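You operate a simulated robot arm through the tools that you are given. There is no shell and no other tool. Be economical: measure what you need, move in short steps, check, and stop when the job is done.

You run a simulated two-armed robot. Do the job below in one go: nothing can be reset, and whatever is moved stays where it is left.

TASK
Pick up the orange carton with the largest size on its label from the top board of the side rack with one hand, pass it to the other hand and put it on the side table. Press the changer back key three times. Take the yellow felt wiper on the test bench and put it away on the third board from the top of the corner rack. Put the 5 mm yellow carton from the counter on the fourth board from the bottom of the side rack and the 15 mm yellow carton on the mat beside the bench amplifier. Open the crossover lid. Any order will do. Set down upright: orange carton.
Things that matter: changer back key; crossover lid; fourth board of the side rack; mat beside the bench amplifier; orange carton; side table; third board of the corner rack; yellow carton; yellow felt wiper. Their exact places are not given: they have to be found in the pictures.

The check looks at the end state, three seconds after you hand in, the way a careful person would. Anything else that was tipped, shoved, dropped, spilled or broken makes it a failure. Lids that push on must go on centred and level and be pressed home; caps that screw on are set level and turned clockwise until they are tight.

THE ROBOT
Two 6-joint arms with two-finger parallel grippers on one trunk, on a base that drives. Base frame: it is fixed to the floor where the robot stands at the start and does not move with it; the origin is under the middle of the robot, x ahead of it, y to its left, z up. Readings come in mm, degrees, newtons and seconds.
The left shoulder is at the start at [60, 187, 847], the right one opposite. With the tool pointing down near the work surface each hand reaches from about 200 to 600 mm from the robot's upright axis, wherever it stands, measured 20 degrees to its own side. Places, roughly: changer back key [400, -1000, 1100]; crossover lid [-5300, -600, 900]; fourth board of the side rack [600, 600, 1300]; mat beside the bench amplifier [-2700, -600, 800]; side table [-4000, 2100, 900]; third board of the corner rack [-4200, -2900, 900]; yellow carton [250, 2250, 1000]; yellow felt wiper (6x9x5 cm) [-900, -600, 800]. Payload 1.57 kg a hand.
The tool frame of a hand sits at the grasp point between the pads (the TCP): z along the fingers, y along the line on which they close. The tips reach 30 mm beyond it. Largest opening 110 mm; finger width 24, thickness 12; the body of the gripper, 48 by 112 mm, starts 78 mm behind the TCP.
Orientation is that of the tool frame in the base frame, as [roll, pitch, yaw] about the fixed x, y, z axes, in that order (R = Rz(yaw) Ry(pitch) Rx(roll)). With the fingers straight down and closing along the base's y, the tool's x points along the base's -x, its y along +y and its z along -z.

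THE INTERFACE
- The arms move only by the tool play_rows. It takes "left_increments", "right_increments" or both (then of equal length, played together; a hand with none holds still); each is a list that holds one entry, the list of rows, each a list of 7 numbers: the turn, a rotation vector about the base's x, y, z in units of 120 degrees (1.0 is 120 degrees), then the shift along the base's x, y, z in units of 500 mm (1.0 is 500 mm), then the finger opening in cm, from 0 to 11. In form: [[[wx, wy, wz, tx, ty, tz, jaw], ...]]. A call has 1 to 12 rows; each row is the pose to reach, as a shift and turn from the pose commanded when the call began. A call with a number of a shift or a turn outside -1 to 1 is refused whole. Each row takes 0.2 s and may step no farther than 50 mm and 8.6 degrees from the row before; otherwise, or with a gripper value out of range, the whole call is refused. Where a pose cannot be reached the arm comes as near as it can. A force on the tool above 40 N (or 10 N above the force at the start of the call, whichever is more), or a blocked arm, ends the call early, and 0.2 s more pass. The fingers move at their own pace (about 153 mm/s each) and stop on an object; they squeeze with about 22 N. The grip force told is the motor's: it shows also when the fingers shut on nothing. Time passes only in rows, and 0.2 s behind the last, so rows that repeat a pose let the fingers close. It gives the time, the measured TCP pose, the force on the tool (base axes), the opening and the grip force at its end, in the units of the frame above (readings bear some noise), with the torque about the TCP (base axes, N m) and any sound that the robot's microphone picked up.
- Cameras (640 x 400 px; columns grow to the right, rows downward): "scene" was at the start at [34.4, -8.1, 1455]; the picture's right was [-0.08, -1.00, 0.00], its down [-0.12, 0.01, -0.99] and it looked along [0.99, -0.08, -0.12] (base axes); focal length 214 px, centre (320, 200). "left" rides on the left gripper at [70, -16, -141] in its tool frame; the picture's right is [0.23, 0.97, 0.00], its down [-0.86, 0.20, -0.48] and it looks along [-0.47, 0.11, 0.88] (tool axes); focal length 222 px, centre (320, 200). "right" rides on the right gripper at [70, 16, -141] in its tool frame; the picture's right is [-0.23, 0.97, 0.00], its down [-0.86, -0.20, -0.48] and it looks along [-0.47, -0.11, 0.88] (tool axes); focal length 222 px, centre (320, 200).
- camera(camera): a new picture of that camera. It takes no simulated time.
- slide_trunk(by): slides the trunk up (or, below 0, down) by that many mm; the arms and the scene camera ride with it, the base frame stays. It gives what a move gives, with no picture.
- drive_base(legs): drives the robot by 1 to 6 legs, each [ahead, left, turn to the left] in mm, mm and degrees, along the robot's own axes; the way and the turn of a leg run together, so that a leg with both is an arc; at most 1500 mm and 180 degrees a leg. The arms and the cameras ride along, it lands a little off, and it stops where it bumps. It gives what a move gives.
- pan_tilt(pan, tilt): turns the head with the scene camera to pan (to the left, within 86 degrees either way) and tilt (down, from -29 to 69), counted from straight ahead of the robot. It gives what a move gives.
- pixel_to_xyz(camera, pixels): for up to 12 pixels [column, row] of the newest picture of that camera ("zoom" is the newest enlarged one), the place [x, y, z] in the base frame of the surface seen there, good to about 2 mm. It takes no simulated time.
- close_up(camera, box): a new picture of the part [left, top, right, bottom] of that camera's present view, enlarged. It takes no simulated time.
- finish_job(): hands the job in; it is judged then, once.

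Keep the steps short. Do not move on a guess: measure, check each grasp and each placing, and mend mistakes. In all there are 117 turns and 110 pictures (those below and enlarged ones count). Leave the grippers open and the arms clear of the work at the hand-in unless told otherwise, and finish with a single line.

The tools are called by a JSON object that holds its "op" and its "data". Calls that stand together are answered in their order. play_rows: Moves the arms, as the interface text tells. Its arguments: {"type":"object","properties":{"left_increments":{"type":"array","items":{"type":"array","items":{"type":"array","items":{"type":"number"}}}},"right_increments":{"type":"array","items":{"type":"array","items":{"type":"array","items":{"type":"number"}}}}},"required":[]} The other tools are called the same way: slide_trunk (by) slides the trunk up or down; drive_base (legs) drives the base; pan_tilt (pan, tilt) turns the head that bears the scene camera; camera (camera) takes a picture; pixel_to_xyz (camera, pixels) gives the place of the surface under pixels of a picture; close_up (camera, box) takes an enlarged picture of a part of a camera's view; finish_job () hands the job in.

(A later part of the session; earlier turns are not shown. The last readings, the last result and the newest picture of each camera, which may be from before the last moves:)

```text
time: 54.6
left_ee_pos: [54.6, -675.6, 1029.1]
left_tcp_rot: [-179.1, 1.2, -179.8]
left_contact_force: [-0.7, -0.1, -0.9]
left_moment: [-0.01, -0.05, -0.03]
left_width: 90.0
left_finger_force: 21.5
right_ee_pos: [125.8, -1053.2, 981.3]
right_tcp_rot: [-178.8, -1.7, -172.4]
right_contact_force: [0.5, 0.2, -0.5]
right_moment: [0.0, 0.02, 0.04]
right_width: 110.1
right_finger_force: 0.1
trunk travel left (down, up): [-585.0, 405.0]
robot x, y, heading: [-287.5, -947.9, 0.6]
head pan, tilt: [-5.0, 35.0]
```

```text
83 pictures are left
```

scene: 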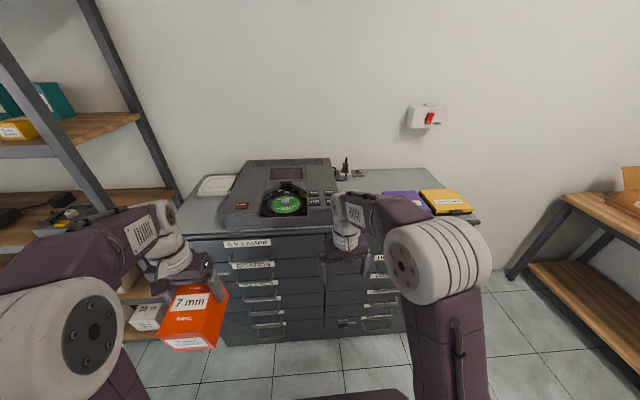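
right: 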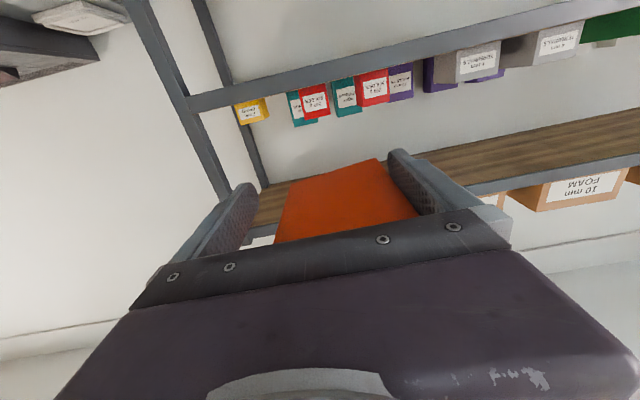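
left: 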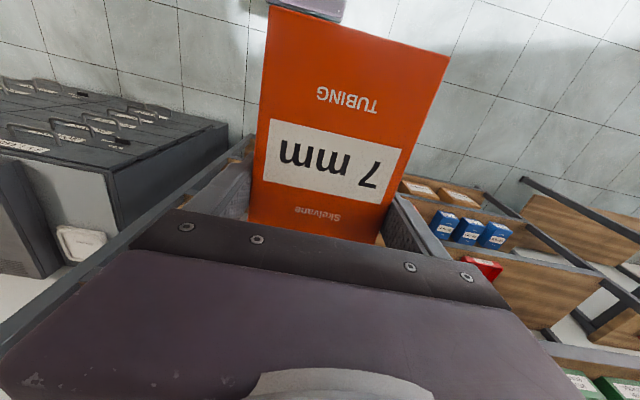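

The keys are at about (320,198). I enlarge and measure.

{"op": "close_up", "data": {"camera": "scene", "box": [220, 150, 364, 240]}}

{"op": "pixel_to_xyz", "data": {"camera": "zoom", "pixels": [[425, 215], [415, 180], [415, 200], [475, 180], [440, 240], [300, 240], [100, 245], [250, 330]]}}

```text
4.44 times, centred on (292, 195) of scene
```

zoom: 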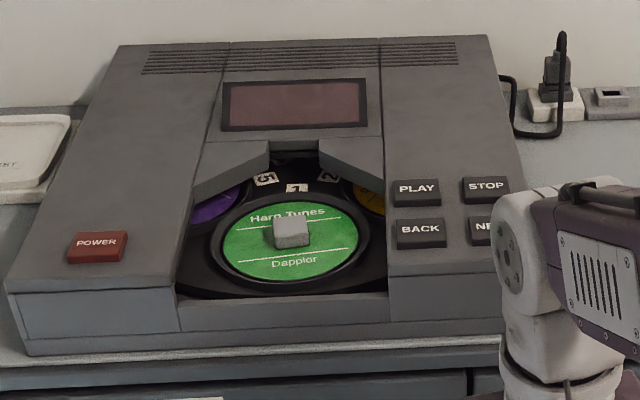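

```text
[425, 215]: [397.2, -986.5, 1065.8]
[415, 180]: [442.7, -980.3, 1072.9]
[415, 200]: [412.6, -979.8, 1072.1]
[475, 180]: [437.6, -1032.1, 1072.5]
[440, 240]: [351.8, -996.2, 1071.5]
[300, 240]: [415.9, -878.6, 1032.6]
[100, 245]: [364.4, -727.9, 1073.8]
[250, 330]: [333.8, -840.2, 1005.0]
```

{"op": "pixel_to_xyz", "data": {"camera": "zoom", "pixels": [[410, 226], [430, 226], [420, 234], [400, 234], [440, 233], [420, 222], [420, 243], [420, 255], [395, 205], [415, 186], [485, 182], [370, 300]]}}

```text
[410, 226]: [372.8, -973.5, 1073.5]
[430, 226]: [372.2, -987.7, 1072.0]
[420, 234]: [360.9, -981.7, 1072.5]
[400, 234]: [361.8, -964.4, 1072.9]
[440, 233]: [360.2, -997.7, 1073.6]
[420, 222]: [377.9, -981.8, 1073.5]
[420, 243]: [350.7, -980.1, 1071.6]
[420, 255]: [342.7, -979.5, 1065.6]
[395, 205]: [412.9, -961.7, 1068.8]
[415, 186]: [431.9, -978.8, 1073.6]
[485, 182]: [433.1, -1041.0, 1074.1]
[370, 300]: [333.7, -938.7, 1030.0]
```

BACK key: top z≈1073, centre ≈ (366, −981). I raise the right hand with fingers closed, then drive 130 mm ahead.

{"op": "play_rows", "data": {"right_increments": [[[0, 0, -0.03, 0, 0, 0.09, 5], [0, 0, -0.063, 0, 0.02, 0.18, 0], [0, 0, -0.063, 0, 0.05, 0.27, 0], [0, 0, -0.063, 0, 0.08, 0.31, 0], [0, 0, -0.063, 0, 0.08, 0.31, 0]]]}}

{"op": "drive_base", "data": {"legs": [[130, 0, 0]]}}

{"op": "camera", "data": {"camera": "right"}}

```text
time: 55.8
left_ee_pos: [56.9, -676.6, 1028.7]
left_tcp_rot: [-179.3, 1.1, -179.7]
left_contact_force: [0.0, -0.4, -2.2]
left_moment: [0.05, -0.09, 0.02]
left_width: 89.8
left_finger_force: 21.9
right_ee_pos: [124.2, -1012.1, 1136.2]
right_tcp_rot: [-178.8, -1.8, -179.9]
right_contact_force: [0.5, 0.3, 0.0]
right_moment: [-0.02, -0.01, -0.04]
right_width: 0.0
right_finger_force: 21.2
trunk travel left (down, up): [-585.0, 405.0]
robot x, y, heading: [-287.4, -945.9, 0.8]
head pan, tilt: [-5.0, 35.0]
```

```text
time: 57.0
left_ee_pos: [183.0, -676.2, 1029.8]
left_tcp_rot: [-179.3, 1.2, -179.9]
left_contact_force: [0.1, 0.1, -2.2]
left_moment: [0.0, -0.03, 0.01]
left_width: 89.8
left_finger_force: 22.0
right_ee_pos: [252.9, -1010.0, 1136.0]
right_tcp_rot: [-178.8, -1.7, 179.9]
right_contact_force: [-0.6, 0.6, -0.5]
right_moment: [0.01, 0.0, -0.02]
right_width: 0.4
right_finger_force: 22.0
trunk travel left (down, up): [-585.0, 405.0]
robot x, y, heading: [-162.6, -943.8, 0.9]
head pan, tilt: [-5.0, 35.0]
```

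```text
81 pictures are left
```

right: 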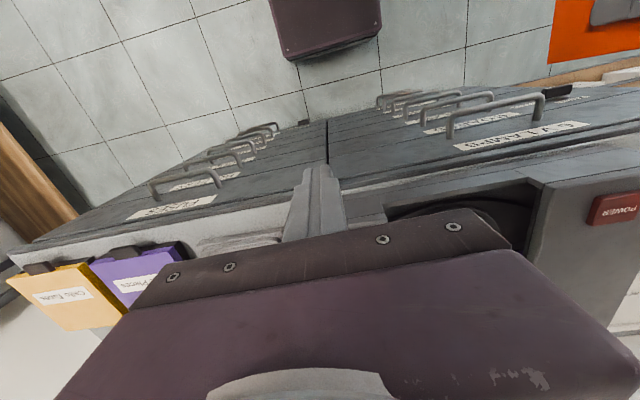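

{"op": "play_rows", "data": {"right_increments": [[[0, 0, 0, 0.08, 0.02, 0, 0], [0, 0.007, 0, 0.16, 0.04, 0, 0], [0, 0.014, 0, 0.226, 0.058, 0, 0], [0, 0.014, 0, 0.226, 0.058, -0.024, 0], [0, 0.014, 0, 0.226, 0.058, -0.024, 0]]]}}

{"op": "close_up", "data": {"camera": "scene", "box": [220, 150, 412, 270]}}

```text
time: 58.2
left_ee_pos: [183.5, -675.9, 1029.9]
left_tcp_rot: [-179.2, 1.1, -179.9]
left_contact_force: [-0.6, 0.1, -1.7]
left_moment: [0.01, -0.05, 0.01]
left_width: 89.9
left_finger_force: 22.5
right_ee_pos: [322.0, -994.9, 1099.9]
right_tcp_rot: [-178.8, -3.4, -179.9]
right_contact_force: [0.0, -0.2, -0.3]
right_moment: [-0.01, 0.01, -0.02]
right_width: 0.0
right_finger_force: 21.2
right hand out of reach, approached as far as the arm can: row 2, 3, 4, 5
trunk travel left (down, up): [-585.0, 405.0]
robot x, y, heading: [-162.7, -947.9, 0.8]
head pan, tilt: [-5.0, 35.0]
```

```text
3.33 times, centred on (316, 210) of scene
```

zoom: 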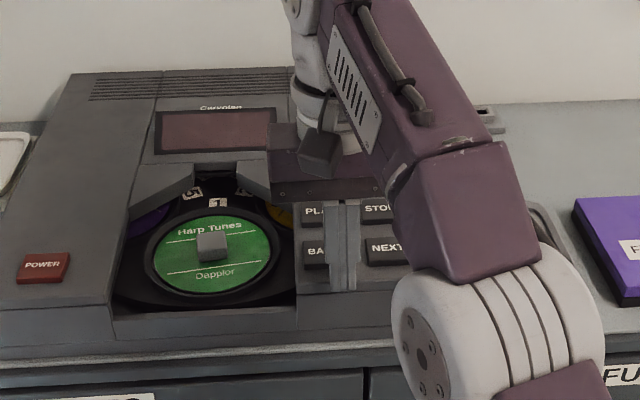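

The arm is stretched. I raise the trunk 120 mm (the hand rises with it) and go 70 mm closer.

{"op": "slide_trunk", "data": {"by": 120}}

{"op": "drive_base", "data": {"legs": [[70, 0, 0]]}}

{"op": "play_rows", "data": {"right_increments": [[[0, -0.014, 0, -0.02, 0.01, -0.04, 0], [0, -0.014, 0, -0.04, 0.02, -0.08, 0], [0, -0.014, 0, -0.04, 0.02, -0.12, 0], [0, -0.014, 0, -0.04, 0.02, -0.16, 0]]]}}

```text
time: 59.7
left_ee_pos: [185.0, -676.9, 1150.0]
left_tcp_rot: [-179.2, 1.1, -179.9]
left_contact_force: [0.6, -0.9, -1.5]
left_moment: [0.02, -0.06, 0.01]
left_width: 89.6
left_finger_force: 22.0
right_ee_pos: [322.7, -992.4, 1220.8]
right_tcp_rot: [-178.7, -3.3, 180.0]
right_contact_force: [-0.8, -0.2, 0.6]
right_moment: [0.0, -0.02, -0.01]
right_width: 0.0
right_finger_force: 20.8
trunk travel left (down, up): [-705.0, 285.0]
robot x, y, heading: [-164.2, -948.6, 0.9]
head pan, tilt: [-5.0, 35.0]
```

```text
time: 60.7
left_ee_pos: [251.2, -673.5, 1150.8]
left_tcp_rot: [-179.2, 1.3, -180.0]
left_contact_force: [0.0, 1.1, -2.1]
left_moment: [0.01, -0.07, 0.0]
left_width: 89.6
left_finger_force: 22.1
right_ee_pos: [389.2, -992.7, 1222.1]
right_tcp_rot: [-178.7, -3.2, 179.9]
right_contact_force: [-0.7, 0.7, 0.3]
right_moment: [0.0, -0.03, -0.02]
right_width: 0.1
right_finger_force: 21.6
trunk travel left (down, up): [-705.0, 285.0]
robot x, y, heading: [-93.7, -942.2, 0.5]
head pan, tilt: [-5.0, 35.0]
```

```text
time: 61.7
left_ee_pos: [252.7, -674.5, 1148.3]
left_tcp_rot: [-179.2, 1.2, -179.9]
left_contact_force: [-0.7, -0.1, -2.2]
left_moment: [0.03, -0.05, 0.01]
left_width: 89.7
left_finger_force: 22.5
right_ee_pos: [370.6, -980.8, 1140.0]
right_tcp_rot: [-178.7, -1.6, 179.9]
right_contact_force: [-0.8, 0.2, 0.1]
right_moment: [-0.02, -0.02, -0.01]
right_width: 0.0
right_finger_force: 21.1
trunk travel left (down, up): [-705.0, 285.0]
robot x, y, heading: [-96.0, -942.7, 0.9]
head pan, tilt: [-5.0, 35.0]
```

Over the key. Descend until just above (tip ≈1076), check picture.

{"op": "play_rows", "data": {"right_increments": [[[0, 0, 0, -0.008, 0, -0.03, 0], [0, 0, 0, -0.008, 0, -0.066, 0], [0, 0, 0, -0.008, 0, -0.066, 0]]]}}

{"op": "close_up", "data": {"camera": "scene", "box": [240, 170, 400, 270]}}

```text
time: 62.5
left_ee_pos: [254.5, -674.4, 1148.8]
left_tcp_rot: [-179.2, 1.1, -179.9]
left_contact_force: [0.3, 0.5, -2.4]
left_moment: [-0.04, -0.07, 0.02]
left_width: 89.9
left_finger_force: 22.0
right_ee_pos: [369.0, -982.8, 1107.9]
right_tcp_rot: [-178.9, -1.7, 179.9]
right_contact_force: [0.0, -0.1, 0.4]
right_moment: [0.0, 0.02, 0.01]
right_width: 0.0
right_finger_force: 21.0
trunk travel left (down, up): [-705.0, 285.0]
robot x, y, heading: [-90.7, -944.1, 0.7]
head pan, tilt: [-5.0, 35.0]
```

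```text
4.00 times, centred on (320, 220) of scene
```

zoom: 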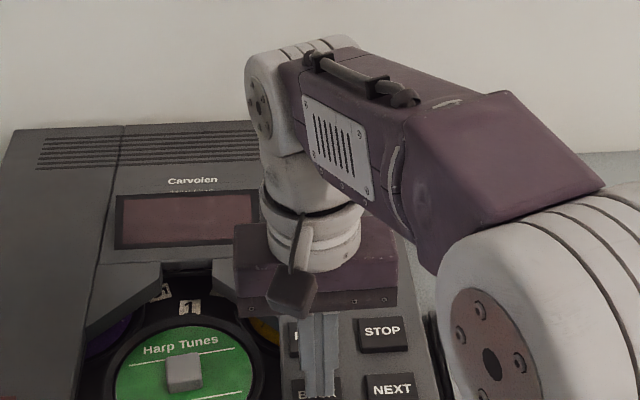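

Tip is over BACK. Press by stepping down 4 mm rows and watch force/sound, then return.

{"op": "play_rows", "data": {"right_increments": [[[0, 0, 0, -0.004, 0, -0.01, 0], [0, 0, 0, -0.004, 0, -0.016, 0], [0, 0, 0, -0.004, 0, -0.016, 0]]]}}

```text
time: 63.3
left_ee_pos: [254.0, -673.7, 1148.8]
left_tcp_rot: [-179.2, 1.2, -179.8]
left_contact_force: [-0.1, -0.4, -1.7]
left_moment: [0.01, -0.05, -0.02]
left_width: 89.8
left_finger_force: 21.7
right_ee_pos: [365.9, -982.2, 1101.3]
right_tcp_rot: [-178.8, -1.6, 179.8]
right_contact_force: [-0.7, 0.4, 2.0]
right_moment: [0.03, 0.01, -0.01]
right_width: 0.0
right_finger_force: 21.2
trunk travel left (down, up): [-705.0, 285.0]
robot x, y, heading: [-92.2, -939.1, 0.6]
head pan, tilt: [-5.0, 35.0]
heard: click
```

A click: one press. Release by 12 mm and press again by 12 mm, reading each.

{"op": "play_rows", "data": {"right_increments": [[[0, 0, 0, 0, 0, 0.024, 0], [0, 0, 0, 0, 0, 0.024, 0], [0, 0, 0, 0, 0, 0.024, 0]]]}}

{"op": "play_rows", "data": {"right_increments": [[[0, 0, 0, 0, 0, -0.014, 0], [0, 0, 0, 0, 0, -0.024, 0], [0, 0, 0, 0, 0, -0.024, 0]]]}}

{"op": "play_rows", "data": {"right_increments": [[[0, 0, 0, 0, 0, 0.024, 0], [0, 0, 0, 0, 0, 0.024, 0], [0, 0, 0, 0, 0, 0.024, 0]]]}}

{"op": "close_up", "data": {"camera": "scene", "box": [240, 170, 400, 270]}}

```text
time: 64.1
left_ee_pos: [253.0, -673.7, 1150.4]
left_tcp_rot: [-179.2, 1.1, -179.9]
left_contact_force: [-0.3, -0.3, -2.4]
left_moment: [-0.02, -0.08, 0.01]
left_width: 89.6
left_finger_force: 22.4
right_ee_pos: [365.3, -981.9, 1113.1]
right_tcp_rot: [-178.9, -1.7, 179.9]
right_contact_force: [-0.6, 0.2, 0.2]
right_moment: [0.02, -0.01, 0.0]
right_width: 0.1
right_finger_force: 21.2
trunk travel left (down, up): [-705.0, 285.0]
robot x, y, heading: [-93.6, -944.9, 0.5]
head pan, tilt: [-5.0, 35.0]
```

```text
time: 64.9
left_ee_pos: [252.6, -674.2, 1149.5]
left_tcp_rot: [-179.0, 1.1, -180.0]
left_contact_force: [-0.3, -0.2, -1.5]
left_moment: [0.03, -0.07, 0.0]
left_width: 89.8
left_finger_force: 22.4
right_ee_pos: [364.3, -982.7, 1101.3]
right_tcp_rot: [-178.8, -1.5, 179.9]
right_contact_force: [0.0, -1.0, 1.2]
right_moment: [0.08, -0.01, 0.02]
right_width: 0.0
right_finger_force: 21.4
trunk travel left (down, up): [-705.0, 285.0]
robot x, y, heading: [-88.6, -944.6, 0.8]
head pan, tilt: [-5.0, 35.0]
```

```text
time: 65.7
left_ee_pos: [254.1, -674.5, 1149.6]
left_tcp_rot: [-179.2, 1.1, -179.9]
left_contact_force: [-0.4, -0.2, -1.9]
left_moment: [0.0, -0.05, 0.02]
left_width: 89.7
left_finger_force: 21.8
right_ee_pos: [364.8, -982.1, 1114.1]
right_tcp_rot: [-178.8, -1.7, 180.0]
right_contact_force: [-0.5, -0.1, 0.3]
right_moment: [-0.01, 0.0, 0.01]
right_width: 0.0
right_finger_force: 21.1
trunk travel left (down, up): [-705.0, 285.0]
robot x, y, heading: [-93.4, -942.5, 0.6]
head pan, tilt: [-5.0, 35.0]
```

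```text
4.00 times, centred on (320, 220) of scene
```

zoom: 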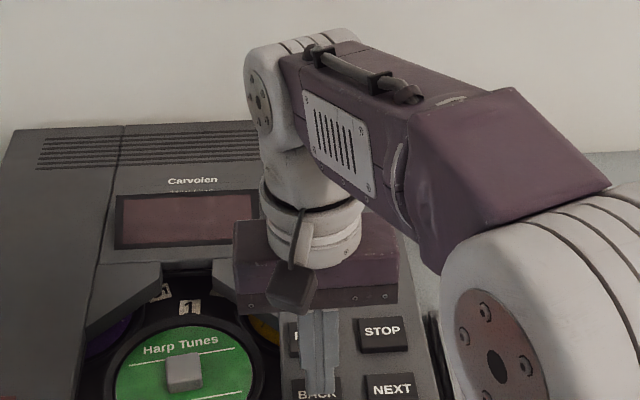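

The second try gave no click (not deep enough). Press 3 mm deeper.

{"op": "play_rows", "data": {"right_increments": [[[0, 0, 0, 0, 0, -0.016, 0], [0, 0, 0, 0, 0, -0.032, 0], [0, 0, 0, 0, 0, -0.032, 0]]]}}

{"op": "play_rows", "data": {"right_increments": [[[0, 0, 0, 0, 0, 0.03, 0], [0, 0, 0, 0, 0, 0.03, 0], [0, 0, 0, 0, 0, 0.03, 0]]]}}

```text
time: 66.5
left_ee_pos: [253.5, -675.2, 1149.7]
left_tcp_rot: [-179.2, 1.2, -179.8]
left_contact_force: [0.6, 0.6, -2.5]
left_moment: [0.02, -0.05, 0.0]
left_width: 89.9
left_finger_force: 21.5
right_ee_pos: [365.4, -982.0, 1098.3]
right_tcp_rot: [-178.8, -1.6, 179.8]
right_contact_force: [1.3, -1.4, 8.4]
right_moment: [0.01, -0.14, -0.03]
right_width: 0.0
right_finger_force: 20.8
trunk travel left (down, up): [-705.0, 285.0]
robot x, y, heading: [-92.8, -944.3, 0.5]
head pan, tilt: [-5.0, 35.0]
heard: click
```

```text
time: 67.3
left_ee_pos: [254.6, -675.1, 1149.2]
left_tcp_rot: [-179.3, 1.1, -179.9]
left_contact_force: [-0.3, -0.1, -1.2]
left_moment: [0.01, -0.05, 0.0]
left_width: 89.8
left_finger_force: 21.9
right_ee_pos: [365.0, -981.2, 1111.4]
right_tcp_rot: [-178.8, -1.7, 179.9]
right_contact_force: [-0.8, -0.9, 0.2]
right_moment: [-0.01, 0.01, 0.0]
right_width: 0.0
right_finger_force: 20.9
trunk travel left (down, up): [-705.0, 285.0]
robot x, y, heading: [-91.8, -943.2, 0.5]
head pan, tilt: [-5.0, 35.0]
```

Two clicks so far. Third press.

{"op": "play_rows", "data": {"right_increments": [[[0, 0, 0, 0, 0, -0.016, 0], [0, 0, 0, 0, 0, -0.029, 0], [0, 0, 0, 0, 0, -0.029, 0]]]}}

{"op": "play_rows", "data": {"right_increments": [[[0, 0, 0, 0, 0, 0.05, 0], [0, 0, 0, 0, 0, 0.14, 0], [0, 0, 0, 0, 0, 0.2, 0], [0, 0, 0, 0, 0, 0.2, 5]]]}}

{"op": "close_up", "data": {"camera": "scene", "box": [240, 170, 400, 270]}}

```text
time: 68.1
left_ee_pos: [253.8, -674.7, 1149.3]
left_tcp_rot: [-179.2, 1.2, -179.9]
left_contact_force: [0.0, 0.8, -1.3]
left_moment: [0.01, -0.05, -0.01]
left_width: 89.7
left_finger_force: 22.0
right_ee_pos: [365.0, -981.7, 1098.0]
right_tcp_rot: [-178.8, -1.5, 179.9]
right_contact_force: [2.0, -1.4, 8.2]
right_moment: [-0.05, -0.12, -0.02]
right_width: 0.1
right_finger_force: 21.8
trunk travel left (down, up): [-705.0, 285.0]
robot x, y, heading: [-88.8, -944.9, 0.8]
head pan, tilt: [-5.0, 35.0]
heard: click
```

```text
time: 69.1
left_ee_pos: [254.0, -675.1, 1149.1]
left_tcp_rot: [-179.2, 1.1, -179.8]
left_contact_force: [0.0, -0.6, -1.1]
left_moment: [0.01, -0.04, 0.03]
left_width: 89.7
left_finger_force: 21.6
right_ee_pos: [366.1, -985.9, 1197.4]
right_tcp_rot: [-178.8, -1.7, 179.9]
right_contact_force: [-0.4, 0.3, 0.2]
right_moment: [0.0, 0.02, 0.0]
right_width: 50.0
right_finger_force: 0.1
trunk travel left (down, up): [-705.0, 285.0]
robot x, y, heading: [-93.9, -944.4, 0.6]
head pan, tilt: [-5.0, 35.0]
```

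```text
4.00 times, centred on (320, 220) of scene
```

zoom: 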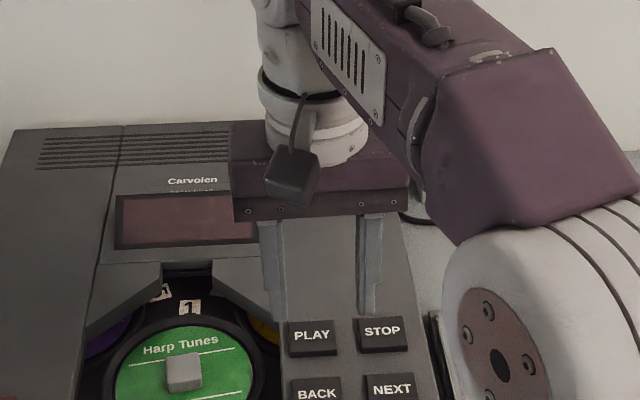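

All three clicks heard. I pull the right hand in, back off to the corridor already used and go left, then look left.

{"op": "play_rows", "data": {"right_increments": [[[0, 0, 0, -0.09, 0, 0.05, 5], [0, 0, 0, -0.18, 0, 0.05, 8], [0, 0, 0, -0.27, 0, 0.05, 11], [0, 0, 0, -0.3, 0, 0.05, 11]]]}}

{"op": "drive_base", "data": {"legs": [[-450, 0, 0], [0, 950, 0]]}}

{"op": "pan_tilt", "data": {"pan": 60, "tilt": 25}}

{"op": "camera", "data": {"camera": "scene"}}

{"op": "pixel_to_xyz", "data": {"camera": "scene", "pixels": [[320, 200], [100, 250], [200, 200], [400, 200], [500, 250], [400, 300], [250, 300], [150, 300], [300, 150]]}}

```text
refused: row 1 steps farther than a row can; nothing moved
```

```text
time: 76.4
left_ee_pos: [-221.7, 266.0, 1149.2]
left_tcp_rot: [-179.2, 1.1, -179.4]
left_contact_force: [0.2, -0.6, -1.8]
left_moment: [-0.01, -0.05, -0.02]
left_width: 89.6
left_finger_force: 21.6
right_ee_pos: [-106.9, -42.8, 1196.2]
right_tcp_rot: [-178.8, -1.6, -179.7]
right_contact_force: [-0.4, -0.3, 1.0]
right_moment: [0.01, -0.02, -0.02]
right_width: 50.2
right_finger_force: 0.1
trunk travel left (down, up): [-705.0, 285.0]
robot x, y, heading: [-567.1, -6.4, 1.4]
head pan, tilt: [-5.0, 35.0]
```

```text
time: 77.8
left_ee_pos: [-221.9, 266.6, 1150.1]
left_tcp_rot: [-179.2, 1.2, -179.5]
left_contact_force: [-0.6, -0.3, -2.2]
left_moment: [-0.02, -0.02, 0.02]
left_width: 89.8
left_finger_force: 21.5
right_ee_pos: [-106.1, -41.6, 1196.6]
right_tcp_rot: [-178.8, -1.7, -179.8]
right_contact_force: [-0.5, -0.1, -0.5]
right_moment: [0.0, 0.0, 0.0]
right_width: 50.1
right_finger_force: 0.1
trunk travel left (down, up): [-705.0, 285.0]
robot x, y, heading: [-567.6, -0.8, 1.3]
head pan, tilt: [60.0, 25.0]
```

```text
76 pictures are left
```

scene: 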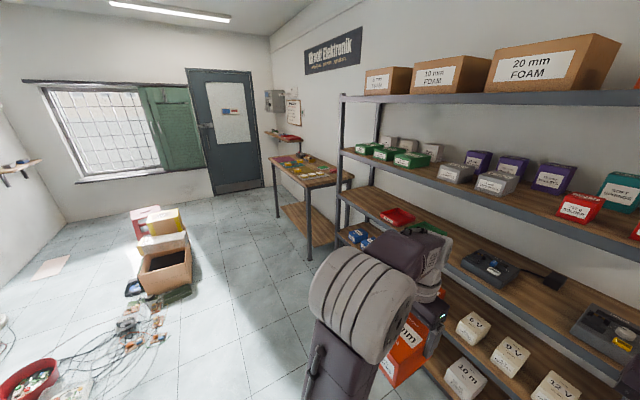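

```text
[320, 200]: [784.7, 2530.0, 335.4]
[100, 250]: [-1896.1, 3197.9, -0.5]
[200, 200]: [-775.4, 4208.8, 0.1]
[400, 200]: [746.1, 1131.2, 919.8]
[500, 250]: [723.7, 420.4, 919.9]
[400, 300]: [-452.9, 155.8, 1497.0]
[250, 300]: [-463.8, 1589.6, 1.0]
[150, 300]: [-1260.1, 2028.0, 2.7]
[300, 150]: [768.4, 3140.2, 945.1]
```

The counter is beyond the rack at y≈2000–3000; floor clutter lies at x<−1000. I correct the heading and strafe left.

{"op": "drive_base", "data": {"legs": [[60, 0, -1.4], [0, 1200, 0], [0, 1050, 0]]}}

{"op": "pan_tilt", "data": {"pan": 0, "tilt": 28}}

{"op": "camera", "data": {"camera": "scene"}}

```text
time: 89.4
left_ee_pos: [-137.2, 2497.6, 1150.0]
left_tcp_rot: [-179.2, 1.1, 178.2]
left_contact_force: [0.4, 0.5, -1.3]
left_moment: [-0.02, -0.09, 0.0]
left_width: 89.7
left_finger_force: 22.2
right_ee_pos: [-36.1, 2184.0, 1196.1]
right_tcp_rot: [-178.8, -1.7, 178.0]
right_contact_force: [-0.2, 0.2, 0.2]
right_moment: [0.03, 0.04, 0.03]
right_width: 50.0
right_finger_force: 0.0
trunk travel left (down, up): [-705.0, 285.0]
robot x, y, heading: [-492.3, 2238.2, -1.3]
head pan, tilt: [60.0, 25.0]
```

```text
time: 90.7
left_ee_pos: [-136.9, 2497.5, 1149.0]
left_tcp_rot: [-179.2, 1.1, 178.1]
left_contact_force: [0.2, 0.3, -2.4]
left_moment: [-0.02, -0.04, 0.02]
left_width: 89.5
left_finger_force: 21.7
right_ee_pos: [-34.9, 2185.2, 1196.6]
right_tcp_rot: [-178.8, -1.7, 178.0]
right_contact_force: [0.7, 0.0, 0.4]
right_moment: [-0.01, 0.0, -0.01]
right_width: 50.1
right_finger_force: 0.1
trunk travel left (down, up): [-705.0, 285.0]
robot x, y, heading: [-494.2, 2239.3, -1.3]
head pan, tilt: [0.0, 28.0]
```

```text
75 pictures are left
```

scene: 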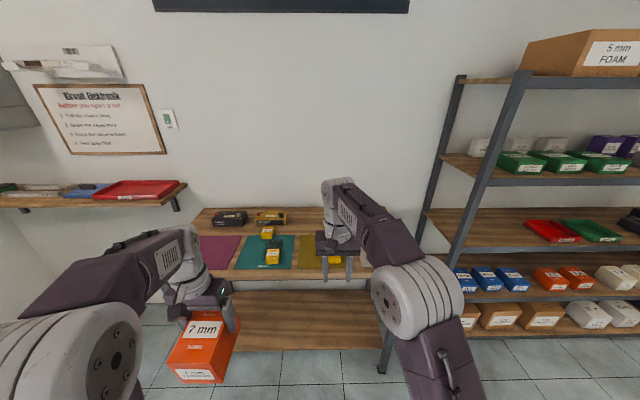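

Yellow cartons stand on mats on the counter near (270,245) and one behind the right hand. I enlarge.

{"op": "close_up", "data": {"camera": "scene", "box": [190, 195, 390, 320]}}

{"op": "camera", "data": {"camera": "right"}}

```text
3.20 times, centred on (290, 258) of scene
```

zoom: 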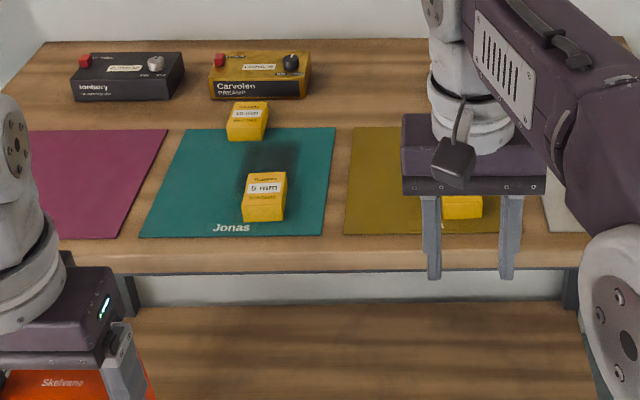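

```text
73 pictures are left
```

right: 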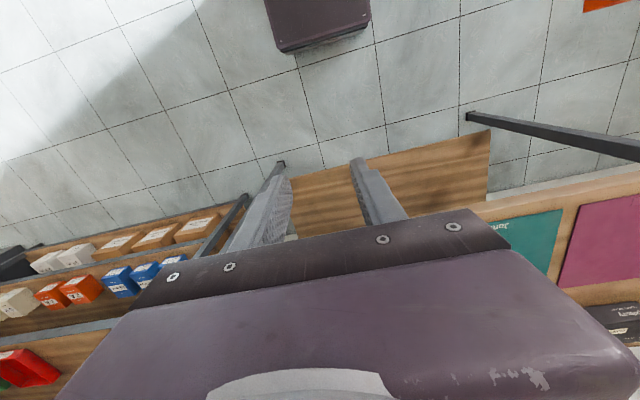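

{"op": "close_up", "data": {"camera": "scene", "box": [250, 222, 298, 252]}}

{"op": "close_up", "data": {"camera": "scene", "box": [250, 240, 298, 270]}}

{"op": "pixel_to_xyz", "data": {"camera": "scene", "pixels": [[273, 258], [266, 250], [279, 250], [267, 263], [278, 263], [273, 249], [267, 235], [262, 238], [272, 238], [267, 229], [250, 280], [220, 210]]}}

```text
13.33 times, centred on (274, 237) of scene
```

zoom: 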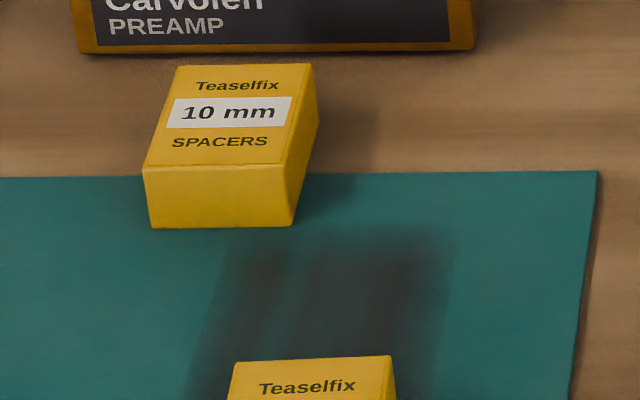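

```text
13.33 times, centred on (274, 255) of scene
```

zoom: 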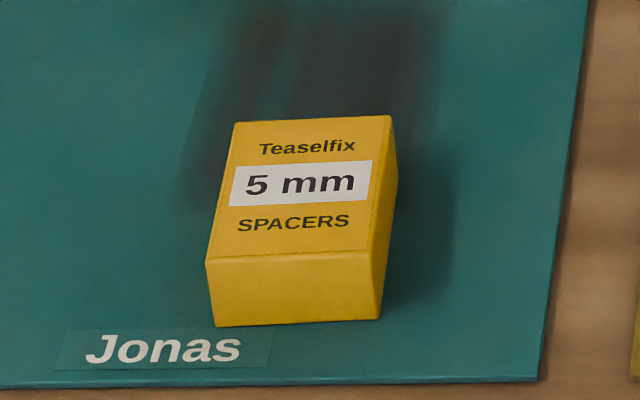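

```text
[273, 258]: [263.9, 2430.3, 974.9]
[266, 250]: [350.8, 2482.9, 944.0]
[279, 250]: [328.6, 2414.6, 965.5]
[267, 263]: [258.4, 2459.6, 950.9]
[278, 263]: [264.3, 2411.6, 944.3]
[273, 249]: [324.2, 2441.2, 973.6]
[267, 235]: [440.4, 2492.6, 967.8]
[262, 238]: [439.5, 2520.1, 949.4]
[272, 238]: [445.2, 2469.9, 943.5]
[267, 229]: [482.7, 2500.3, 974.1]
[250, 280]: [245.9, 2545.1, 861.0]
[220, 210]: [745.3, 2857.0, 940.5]
```

The Jonas mat carries 5 mm (centre ≈(296,2437), z 940–974) and a 10 mm. I drive up in front so the 5 mm box is in the right hand's range, and look for the 15 mm.

{"op": "drive_base", "data": {"legs": [[0, 300, 1.3], [320, 0, 0]]}}

{"op": "pan_tilt", "data": {"pan": -20, "tilt": 45}}

{"op": "camera", "data": {"camera": "scene"}}

{"op": "camera", "data": {"camera": "right"}}

```text
time: 94.5
left_ee_pos: [180.0, 2807.6, 1150.1]
left_tcp_rot: [-179.2, 1.2, 179.7]
left_contact_force: [-0.9, 0.6, -2.3]
left_moment: [0.01, -0.08, -0.01]
left_width: 89.8
left_finger_force: 22.2
right_ee_pos: [290.2, 2496.5, 1197.5]
right_tcp_rot: [-178.8, -1.6, 179.6]
right_contact_force: [-0.2, 0.2, 0.4]
right_moment: [-0.02, 0.0, 0.02]
right_width: 50.1
right_finger_force: 0.1
trunk travel left (down, up): [-705.0, 285.0]
robot x, y, heading: [-167.2, 2543.0, 0.3]
head pan, tilt: [0.0, 28.0]
```

```text
time: 95.3
left_ee_pos: [180.7, 2806.0, 1149.1]
left_tcp_rot: [-179.2, 1.0, 179.7]
left_contact_force: [0.1, 0.1, -1.9]
left_moment: [0.0, -0.05, -0.04]
left_width: 89.7
left_finger_force: 22.3
right_ee_pos: [291.0, 2497.3, 1196.5]
right_tcp_rot: [-178.8, -1.7, 179.5]
right_contact_force: [0.6, -0.1, 0.1]
right_moment: [-0.02, 0.04, -0.02]
right_width: 50.0
right_finger_force: 0.1
trunk travel left (down, up): [-705.0, 285.0]
robot x, y, heading: [-169.2, 2542.1, 0.1]
head pan, tilt: [-20.0, 45.0]
```

```text
70 pictures are left
```

scene: 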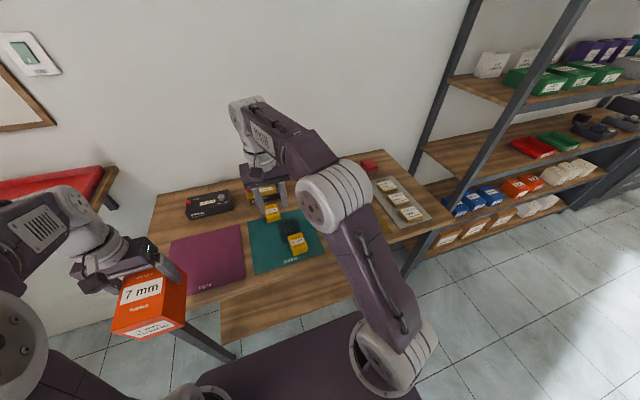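

```text
69 pictures are left
```

right: 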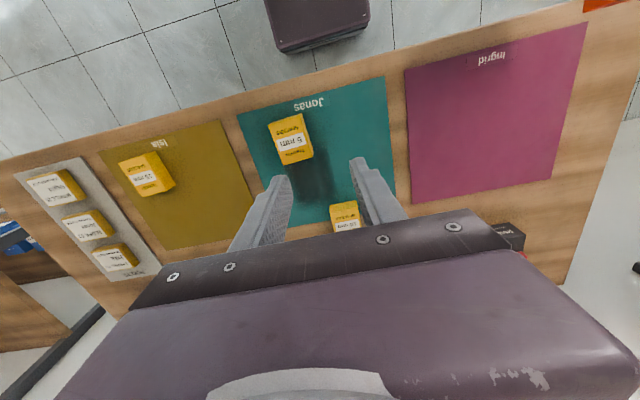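

The right camera shows more yellow cartons on the other mats. I enlarge their labels.

{"op": "close_up", "data": {"camera": "right", "box": [10, 125, 202, 285]}}

{"op": "pixel_to_xyz", "data": {"camera": "right", "pixels": [[270, 120], [305, 114], [281, 164], [312, 157], [292, 140], [120, 163], [158, 153], [137, 193], [175, 183], [148, 175], [330, 100]]}}

```text
2.50 times, centred on (106, 205) of right
```

zoom: 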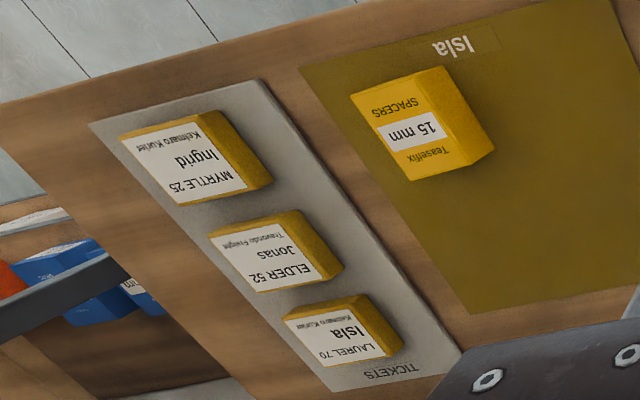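

```text
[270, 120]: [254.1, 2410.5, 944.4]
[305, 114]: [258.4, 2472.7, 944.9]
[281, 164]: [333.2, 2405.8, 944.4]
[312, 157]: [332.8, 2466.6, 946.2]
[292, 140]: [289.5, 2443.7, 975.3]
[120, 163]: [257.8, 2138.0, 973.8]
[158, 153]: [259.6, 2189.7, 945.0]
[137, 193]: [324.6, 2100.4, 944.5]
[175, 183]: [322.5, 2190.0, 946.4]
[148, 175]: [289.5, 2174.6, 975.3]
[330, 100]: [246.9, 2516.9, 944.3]
```

Isla's mat carries the 15 mm carton (≈(292,2160)); Jonas's the 5 mm. I take the 5 mm first: move the right hand above it, fully open and levelled.

{"op": "play_rows", "data": {"right_increments": [[[0.01, -0.014, 0, 0.008, -0.05, -0.05, 8], [0.01, -0.014, 0, 0.008, -0.112, -0.1, 11], [0.01, -0.014, 0, 0.008, -0.112, -0.19, 11], [0.01, -0.014, 0, 0.008, -0.112, -0.28, 11], [0.01, -0.014, 0, 0.008, -0.112, -0.34, 11], [0.01, -0.014, 0, 0.008, -0.112, -0.34, 11]]]}}

{"op": "camera", "data": {"camera": "right"}}

```text
time: 96.7
left_ee_pos: [181.1, 2807.6, 1149.1]
left_tcp_rot: [-179.1, 1.2, 179.7]
left_contact_force: [-0.1, -0.2, -2.9]
left_moment: [-0.02, -0.03, -0.01]
left_width: 89.9
left_finger_force: 21.8
right_ee_pos: [294.9, 2439.6, 1026.8]
right_tcp_rot: [-180.0, 0.0, 179.5]
right_contact_force: [-0.5, -0.4, 0.6]
right_moment: [0.03, -0.03, -0.02]
right_width: 110.0
right_finger_force: 0.0
trunk travel left (down, up): [-705.0, 285.0]
robot x, y, heading: [-165.2, 2542.7, 0.3]
head pan, tilt: [-20.0, 45.0]
```

```text
67 pictures are left
```

right: 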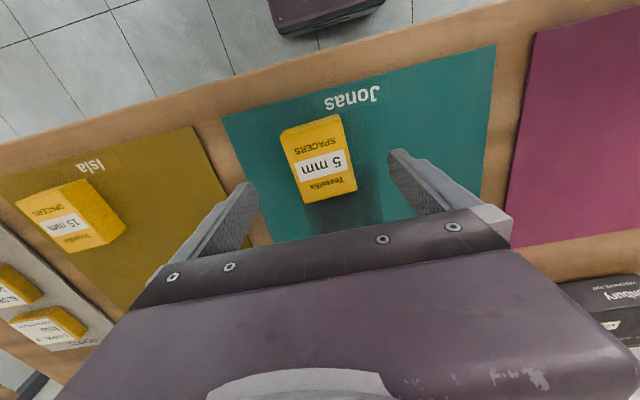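

Centred. Descend to TCP 979, close.

{"op": "play_rows", "data": {"right_increments": [[[0, 0, 0, 0, 0, -0.06, 11], [0, 0, 0, 0, 0, -0.095, 11], [0, 0, 0, 0, 0, -0.095, 2], [0, 0, 0, 0, 0, -0.095, 2], [0, 0, 0, 0, 0, -0.095, 2], [0, 0, 0, 0, 0, -0.095, 2], [0, 0, 0, 0, 0, -0.03, 2], [0, 0, 0, 0, 0, 0.06, 2], [0, 0, 0, 0, 0, 0.15, 2], [0, 0, 0, 0, 0, 0.2, 2]]]}}

{"op": "camera", "data": {"camera": "right"}}

```text
time: 98.9
left_ee_pos: [180.2, 2806.2, 1149.4]
left_tcp_rot: [-179.2, 1.0, 179.6]
left_contact_force: [0.2, -0.1, -2.0]
left_moment: [-0.01, -0.05, 0.0]
left_width: 89.8
left_finger_force: 21.9
right_ee_pos: [295.6, 2439.2, 1125.3]
right_tcp_rot: [-180.0, -0.1, 179.5]
right_contact_force: [-0.8, 0.0, -0.2]
right_moment: [-0.02, 0.02, 0.03]
right_width: 54.5
right_finger_force: 22.3
trunk travel left (down, up): [-705.0, 285.0]
robot x, y, heading: [-168.2, 2537.3, 0.3]
head pan, tilt: [-20.0, 45.0]
```

```text
66 pictures are left
```

right: 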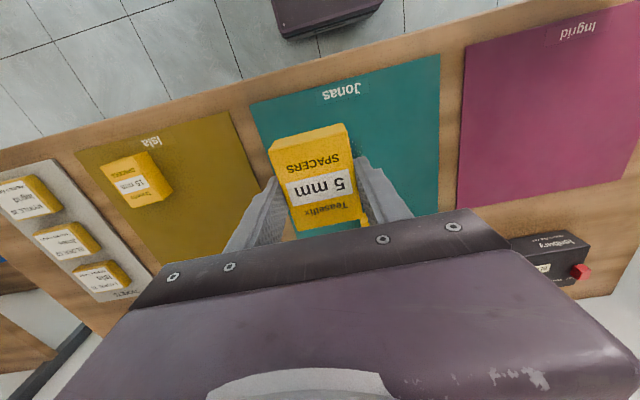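

Held (54.5 mm). To judge clearance under the top board, I measure the wrist height above the TCP from the last scene picture (taken with TCP at (291,2497,1196)).

{"op": "pixel_to_xyz", "data": {"camera": "scene", "pixels": [[240, 103], [255, 99], [245, 130], [262, 150], [255, 172], [280, 110], [310, 140], [330, 175], [545, 55], [480, 5], [520, 85]]}}

```text
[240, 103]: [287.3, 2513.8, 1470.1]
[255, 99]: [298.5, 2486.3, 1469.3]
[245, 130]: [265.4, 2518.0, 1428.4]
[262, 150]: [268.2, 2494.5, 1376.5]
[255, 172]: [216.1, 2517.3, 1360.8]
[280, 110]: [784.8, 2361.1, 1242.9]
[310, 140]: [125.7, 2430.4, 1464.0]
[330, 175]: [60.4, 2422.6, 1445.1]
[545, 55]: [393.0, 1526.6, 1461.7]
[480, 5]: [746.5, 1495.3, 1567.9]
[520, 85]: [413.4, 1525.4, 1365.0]
```

Wrist top is 274 mm above the TCP; placing at TCP≈1335 puts it at ≈1609, below the top board's beam (~1628?). I back off, strafe to the rack and look for a free spot at the front of board 4.

{"op": "drive_base", "data": {"legs": [[-330, 0, -0.3], [0, -1500, 0]]}}

{"op": "slide_trunk", "data": {"by": 140}}

{"op": "pan_tilt", "data": {"pan": -15, "tilt": 20}}

{"op": "camera", "data": {"camera": "scene"}}

```text
time: 108.1
left_ee_pos: [-156.1, 1315.5, 1149.7]
left_tcp_rot: [-179.3, 1.1, 179.1]
left_contact_force: [0.4, 0.5, -1.4]
left_moment: [-0.02, -0.06, 0.05]
left_width: 89.8
left_finger_force: 22.0
right_ee_pos: [-44.8, 948.8, 1126.6]
right_tcp_rot: [-180.0, -0.1, 179.0]
right_contact_force: [0.1, 0.1, -0.1]
right_moment: [0.01, 0.02, -0.01]
right_width: 54.0
right_finger_force: 22.1
trunk travel left (down, up): [-705.0, 285.0]
robot x, y, heading: [-507.8, 1054.4, -0.2]
head pan, tilt: [-20.0, 45.0]
```

```text
time: 109.8
left_ee_pos: [-156.7, 1315.4, 1290.2]
left_tcp_rot: [-179.2, 1.1, 179.1]
left_contact_force: [-0.6, -0.3, -1.7]
left_moment: [0.01, -0.07, -0.01]
left_width: 90.0
left_finger_force: 22.3
right_ee_pos: [-45.4, 947.2, 1265.6]
right_tcp_rot: [180.0, 0.0, 178.9]
right_contact_force: [0.6, -0.5, -0.7]
right_moment: [0.0, -0.03, 0.0]
right_width: 54.1
right_finger_force: 21.9
trunk travel left (down, up): [-845.0, 145.0]
robot x, y, heading: [-509.2, 1055.6, -0.2]
head pan, tilt: [-20.0, 45.0]
```

```text
time: 110.7
left_ee_pos: [-155.8, 1315.7, 1289.5]
left_tcp_rot: [-179.2, 1.1, 179.1]
left_contact_force: [0.3, 0.2, -1.2]
left_moment: [0.0, -0.06, 0.01]
left_width: 89.6
left_finger_force: 22.2
right_ee_pos: [-44.8, 948.0, 1264.7]
right_tcp_rot: [180.0, 0.1, 179.0]
right_contact_force: [-0.5, 0.0, 0.1]
right_moment: [0.04, 0.01, 0.01]
right_width: 54.4
right_finger_force: 21.9
trunk travel left (down, up): [-845.0, 145.0]
robot x, y, heading: [-506.4, 1049.6, -0.4]
head pan, tilt: [-15.0, 20.0]
```

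```text
65 pictures are left
```

scene: 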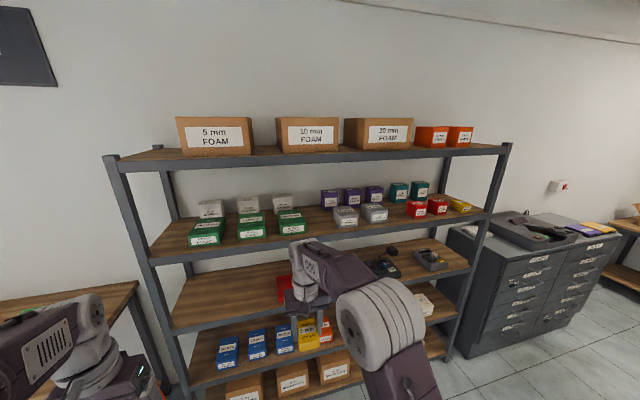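

Board 4 has a free stretch between the third green box (290,223) and the grey box (345,216). I measure it and the top beam's lower edge.

{"op": "pixel_to_xyz", "data": {"camera": "scene", "pixels": [[307, 228], [318, 230], [333, 225], [318, 215], [318, 240], [318, 160], [318, 163], [318, 157], [300, 222], [335, 212], [165, 248], [190, 240]]}}

{"op": "close_up", "data": {"camera": "scene", "box": [250, 140, 410, 240]}}

```text
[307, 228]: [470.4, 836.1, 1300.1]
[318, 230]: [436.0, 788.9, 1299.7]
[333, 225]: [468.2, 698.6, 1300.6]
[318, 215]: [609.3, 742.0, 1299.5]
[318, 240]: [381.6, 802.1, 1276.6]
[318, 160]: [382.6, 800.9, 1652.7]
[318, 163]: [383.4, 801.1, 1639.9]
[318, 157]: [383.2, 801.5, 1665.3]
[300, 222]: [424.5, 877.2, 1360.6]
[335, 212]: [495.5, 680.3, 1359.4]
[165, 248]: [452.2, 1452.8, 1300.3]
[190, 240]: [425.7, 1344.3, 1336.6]
```

```text
4.00 times, centred on (330, 190) of scene
```

zoom: 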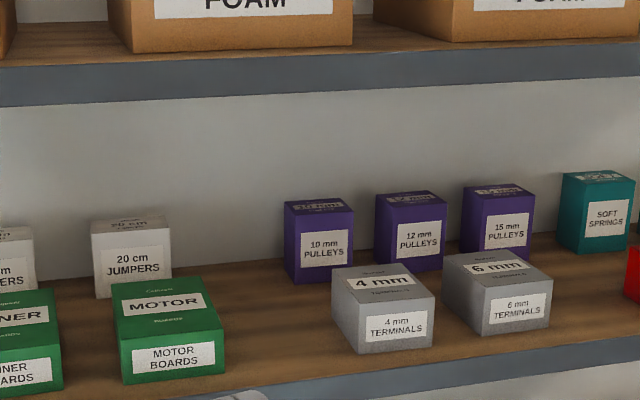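

Free spot at (438, 765); beam lower edge z≈1637. I raise the right hand to 1357, tuck the left 60 mm in, then drive: right 183, ahead 430.

{"op": "play_rows", "data": {"right_increments": [[[0, 0, 0.006, 0, 0, 0.06, 2], [0, 0, 0.009, 0, 0, 0.12, 2], [0, 0, 0.009, 0, 0, 0.184, 2], [0, 0, 0.009, 0, 0, 0.184, 2]]], "left_increments": [[[0, 0, 0, -0.05, 0, 0, 6], [0, 0, 0, -0.1, 0, 0, 6], [0, 0, 0, -0.12, 0, 0, 6], [0, 0, 0, -0.12, 0, 0, 6]]]}}

{"op": "drive_base", "data": {"legs": [[0, -183, 0.3], [425, 0, 0]]}}

{"op": "pan_tilt", "data": {"pan": -20, "tilt": 15}}

{"op": "camera", "data": {"camera": "scene"}}

{"op": "camera", "data": {"camera": "right"}}

```text
time: 111.7
left_ee_pos: [-217.0, 1315.9, 1288.1]
left_tcp_rot: [-179.2, 1.1, 179.2]
left_contact_force: [0.4, -0.5, -2.5]
left_moment: [-0.03, -0.03, 0.04]
left_width: 89.6
left_finger_force: 22.1
right_ee_pos: [-44.2, 948.3, 1359.1]
right_tcp_rot: [-180.0, 0.1, -180.0]
right_contact_force: [-0.7, 0.6, 0.2]
right_moment: [0.03, -0.01, -0.02]
right_width: 54.2
right_finger_force: 22.0
trunk travel left (down, up): [-845.0, 145.0]
robot x, y, heading: [-504.8, 1053.8, -0.5]
head pan, tilt: [-15.0, 20.0]
```

```text
time: 115.3
left_ee_pos: [196.9, 1137.8, 1290.0]
left_tcp_rot: [-179.2, 1.2, 179.6]
left_contact_force: [0.0, -0.2, -2.0]
left_moment: [-0.01, -0.07, -0.02]
left_width: 90.1
left_finger_force: 22.6
right_ee_pos: [373.3, 772.0, 1359.5]
right_tcp_rot: [-179.8, 0.0, -179.6]
right_contact_force: [-0.4, 0.4, -0.5]
right_moment: [-0.01, 0.0, 0.0]
right_width: 54.1
right_finger_force: 21.9
trunk travel left (down, up): [-845.0, 145.0]
robot x, y, heading: [-90.2, 874.9, 0.3]
head pan, tilt: [-15.0, 20.0]
```

```text
time: 116.0
left_ee_pos: [198.5, 1137.8, 1289.5]
left_tcp_rot: [-179.3, 1.2, 179.7]
left_contact_force: [0.4, -1.0, -2.8]
left_moment: [-0.03, -0.05, -0.01]
left_width: 89.9
left_finger_force: 22.1
right_ee_pos: [375.4, 771.1, 1358.9]
right_tcp_rot: [-180.0, -0.1, -179.5]
right_contact_force: [0.7, 0.4, 0.3]
right_moment: [-0.05, -0.02, 0.01]
right_width: 54.1
right_finger_force: 22.6
trunk travel left (down, up): [-845.0, 145.0]
robot x, y, heading: [-87.1, 867.2, 0.2]
head pan, tilt: [-20.0, 15.0]
```

```text
63 pictures are left
```

scene: 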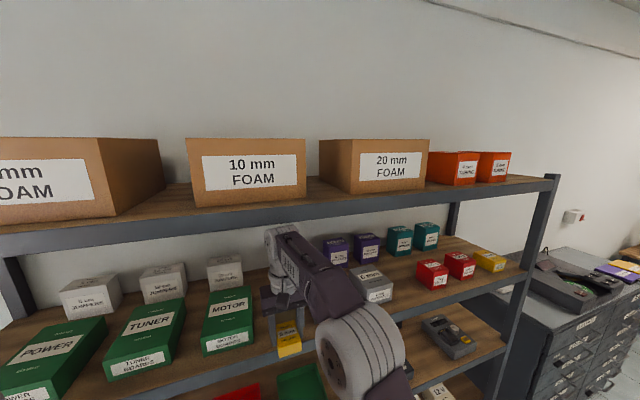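

```text
62 pictures are left
```

right: 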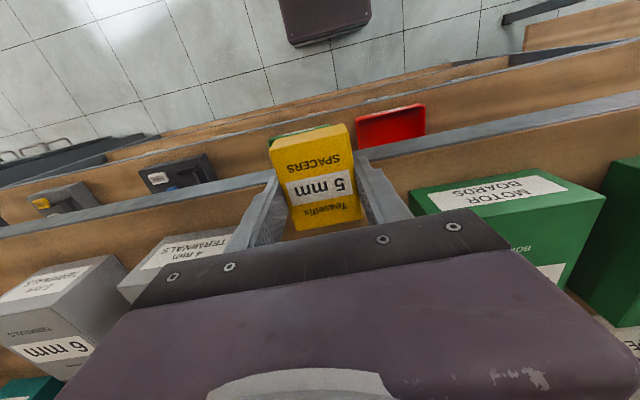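

Clear of the beam and neighbours. Lower to 1347, then move in to x≈440.

{"op": "play_rows", "data": {"right_increments": [[[0, 0, 0, 0, -0.008, -0.025, 2], [0, 0, 0, 0.05, -0.008, -0.025, 2], [0, 0, 0, 0.1, -0.008, -0.025, 2], [0, 0, 0, 0.13, -0.008, -0.025, 2], [0, 0, 0, 0.13, -0.008, -0.025, 2]]]}}

{"op": "camera", "data": {"camera": "right"}}

```text
time: 117.2
left_ee_pos: [197.9, 1138.0, 1289.7]
left_tcp_rot: [-179.1, 1.2, 179.6]
left_contact_force: [-0.6, -0.4, -2.6]
left_moment: [-0.01, -0.07, 0.01]
left_width: 89.9
left_finger_force: 21.9
right_ee_pos: [433.7, 768.1, 1343.3]
right_tcp_rot: [180.0, 0.0, -179.5]
right_contact_force: [-1.4, 0.6, -0.6]
right_moment: [-0.02, 0.0, -0.02]
right_width: 54.2
right_finger_force: 22.0
right hand out of reach, approached as far as the arm can: row 4, 5
trunk travel left (down, up): [-845.0, 145.0]
robot x, y, heading: [-88.1, 874.2, 0.2]
head pan, tilt: [-20.0, 15.0]
```

```text
61 pictures are left
```

right: 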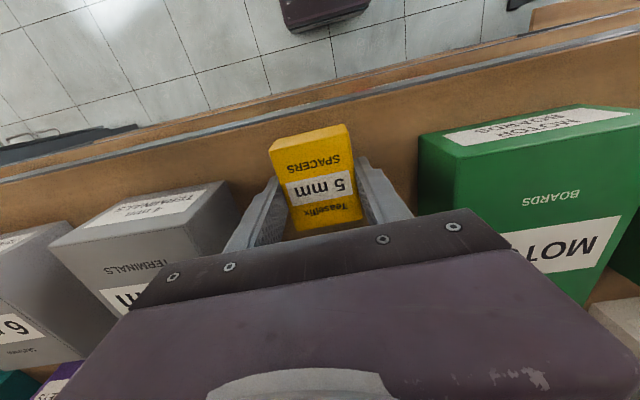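

Lower 8 mm to touch down, and open a bit.

{"op": "play_rows", "data": {"right_increments": [[[0, 0, 0, 0, 0, -0.008, 2], [0, 0, 0, 0, 0, -0.015, 2], [0, 0, 0, 0, 0, -0.016, 2], [0, 0, 0, 0, 0, -0.016, 7.5], [0, 0, 0, 0, 0, -0.016, 7.5]]]}}

{"op": "camera", "data": {"camera": "right"}}

```text
time: 118.4
left_ee_pos: [199.0, 1137.6, 1288.9]
left_tcp_rot: [-179.2, 1.2, 179.7]
left_contact_force: [0.8, 0.2, -2.3]
left_moment: [0.0, -0.09, 0.0]
left_width: 89.6
left_finger_force: 22.0
right_ee_pos: [433.8, 766.4, 1336.6]
right_tcp_rot: [-180.0, -0.1, -179.5]
right_contact_force: [-0.1, 0.0, 0.7]
right_moment: [-0.03, -0.02, 0.02]
right_width: 74.9
right_finger_force: 0.1
trunk travel left (down, up): [-845.0, 145.0]
robot x, y, heading: [-87.2, 872.9, 0.3]
head pan, tilt: [-20.0, 15.0]
```

```text
60 pictures are left
```

right: 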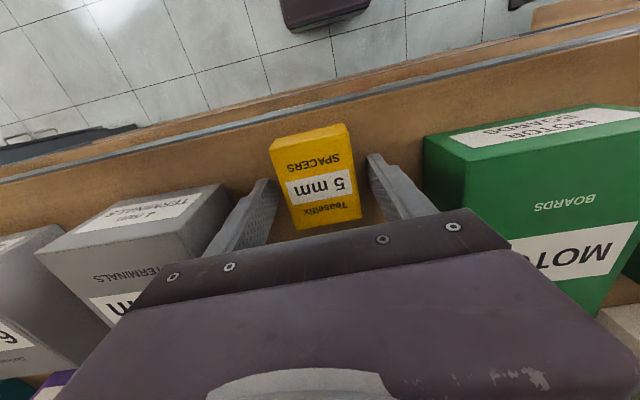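

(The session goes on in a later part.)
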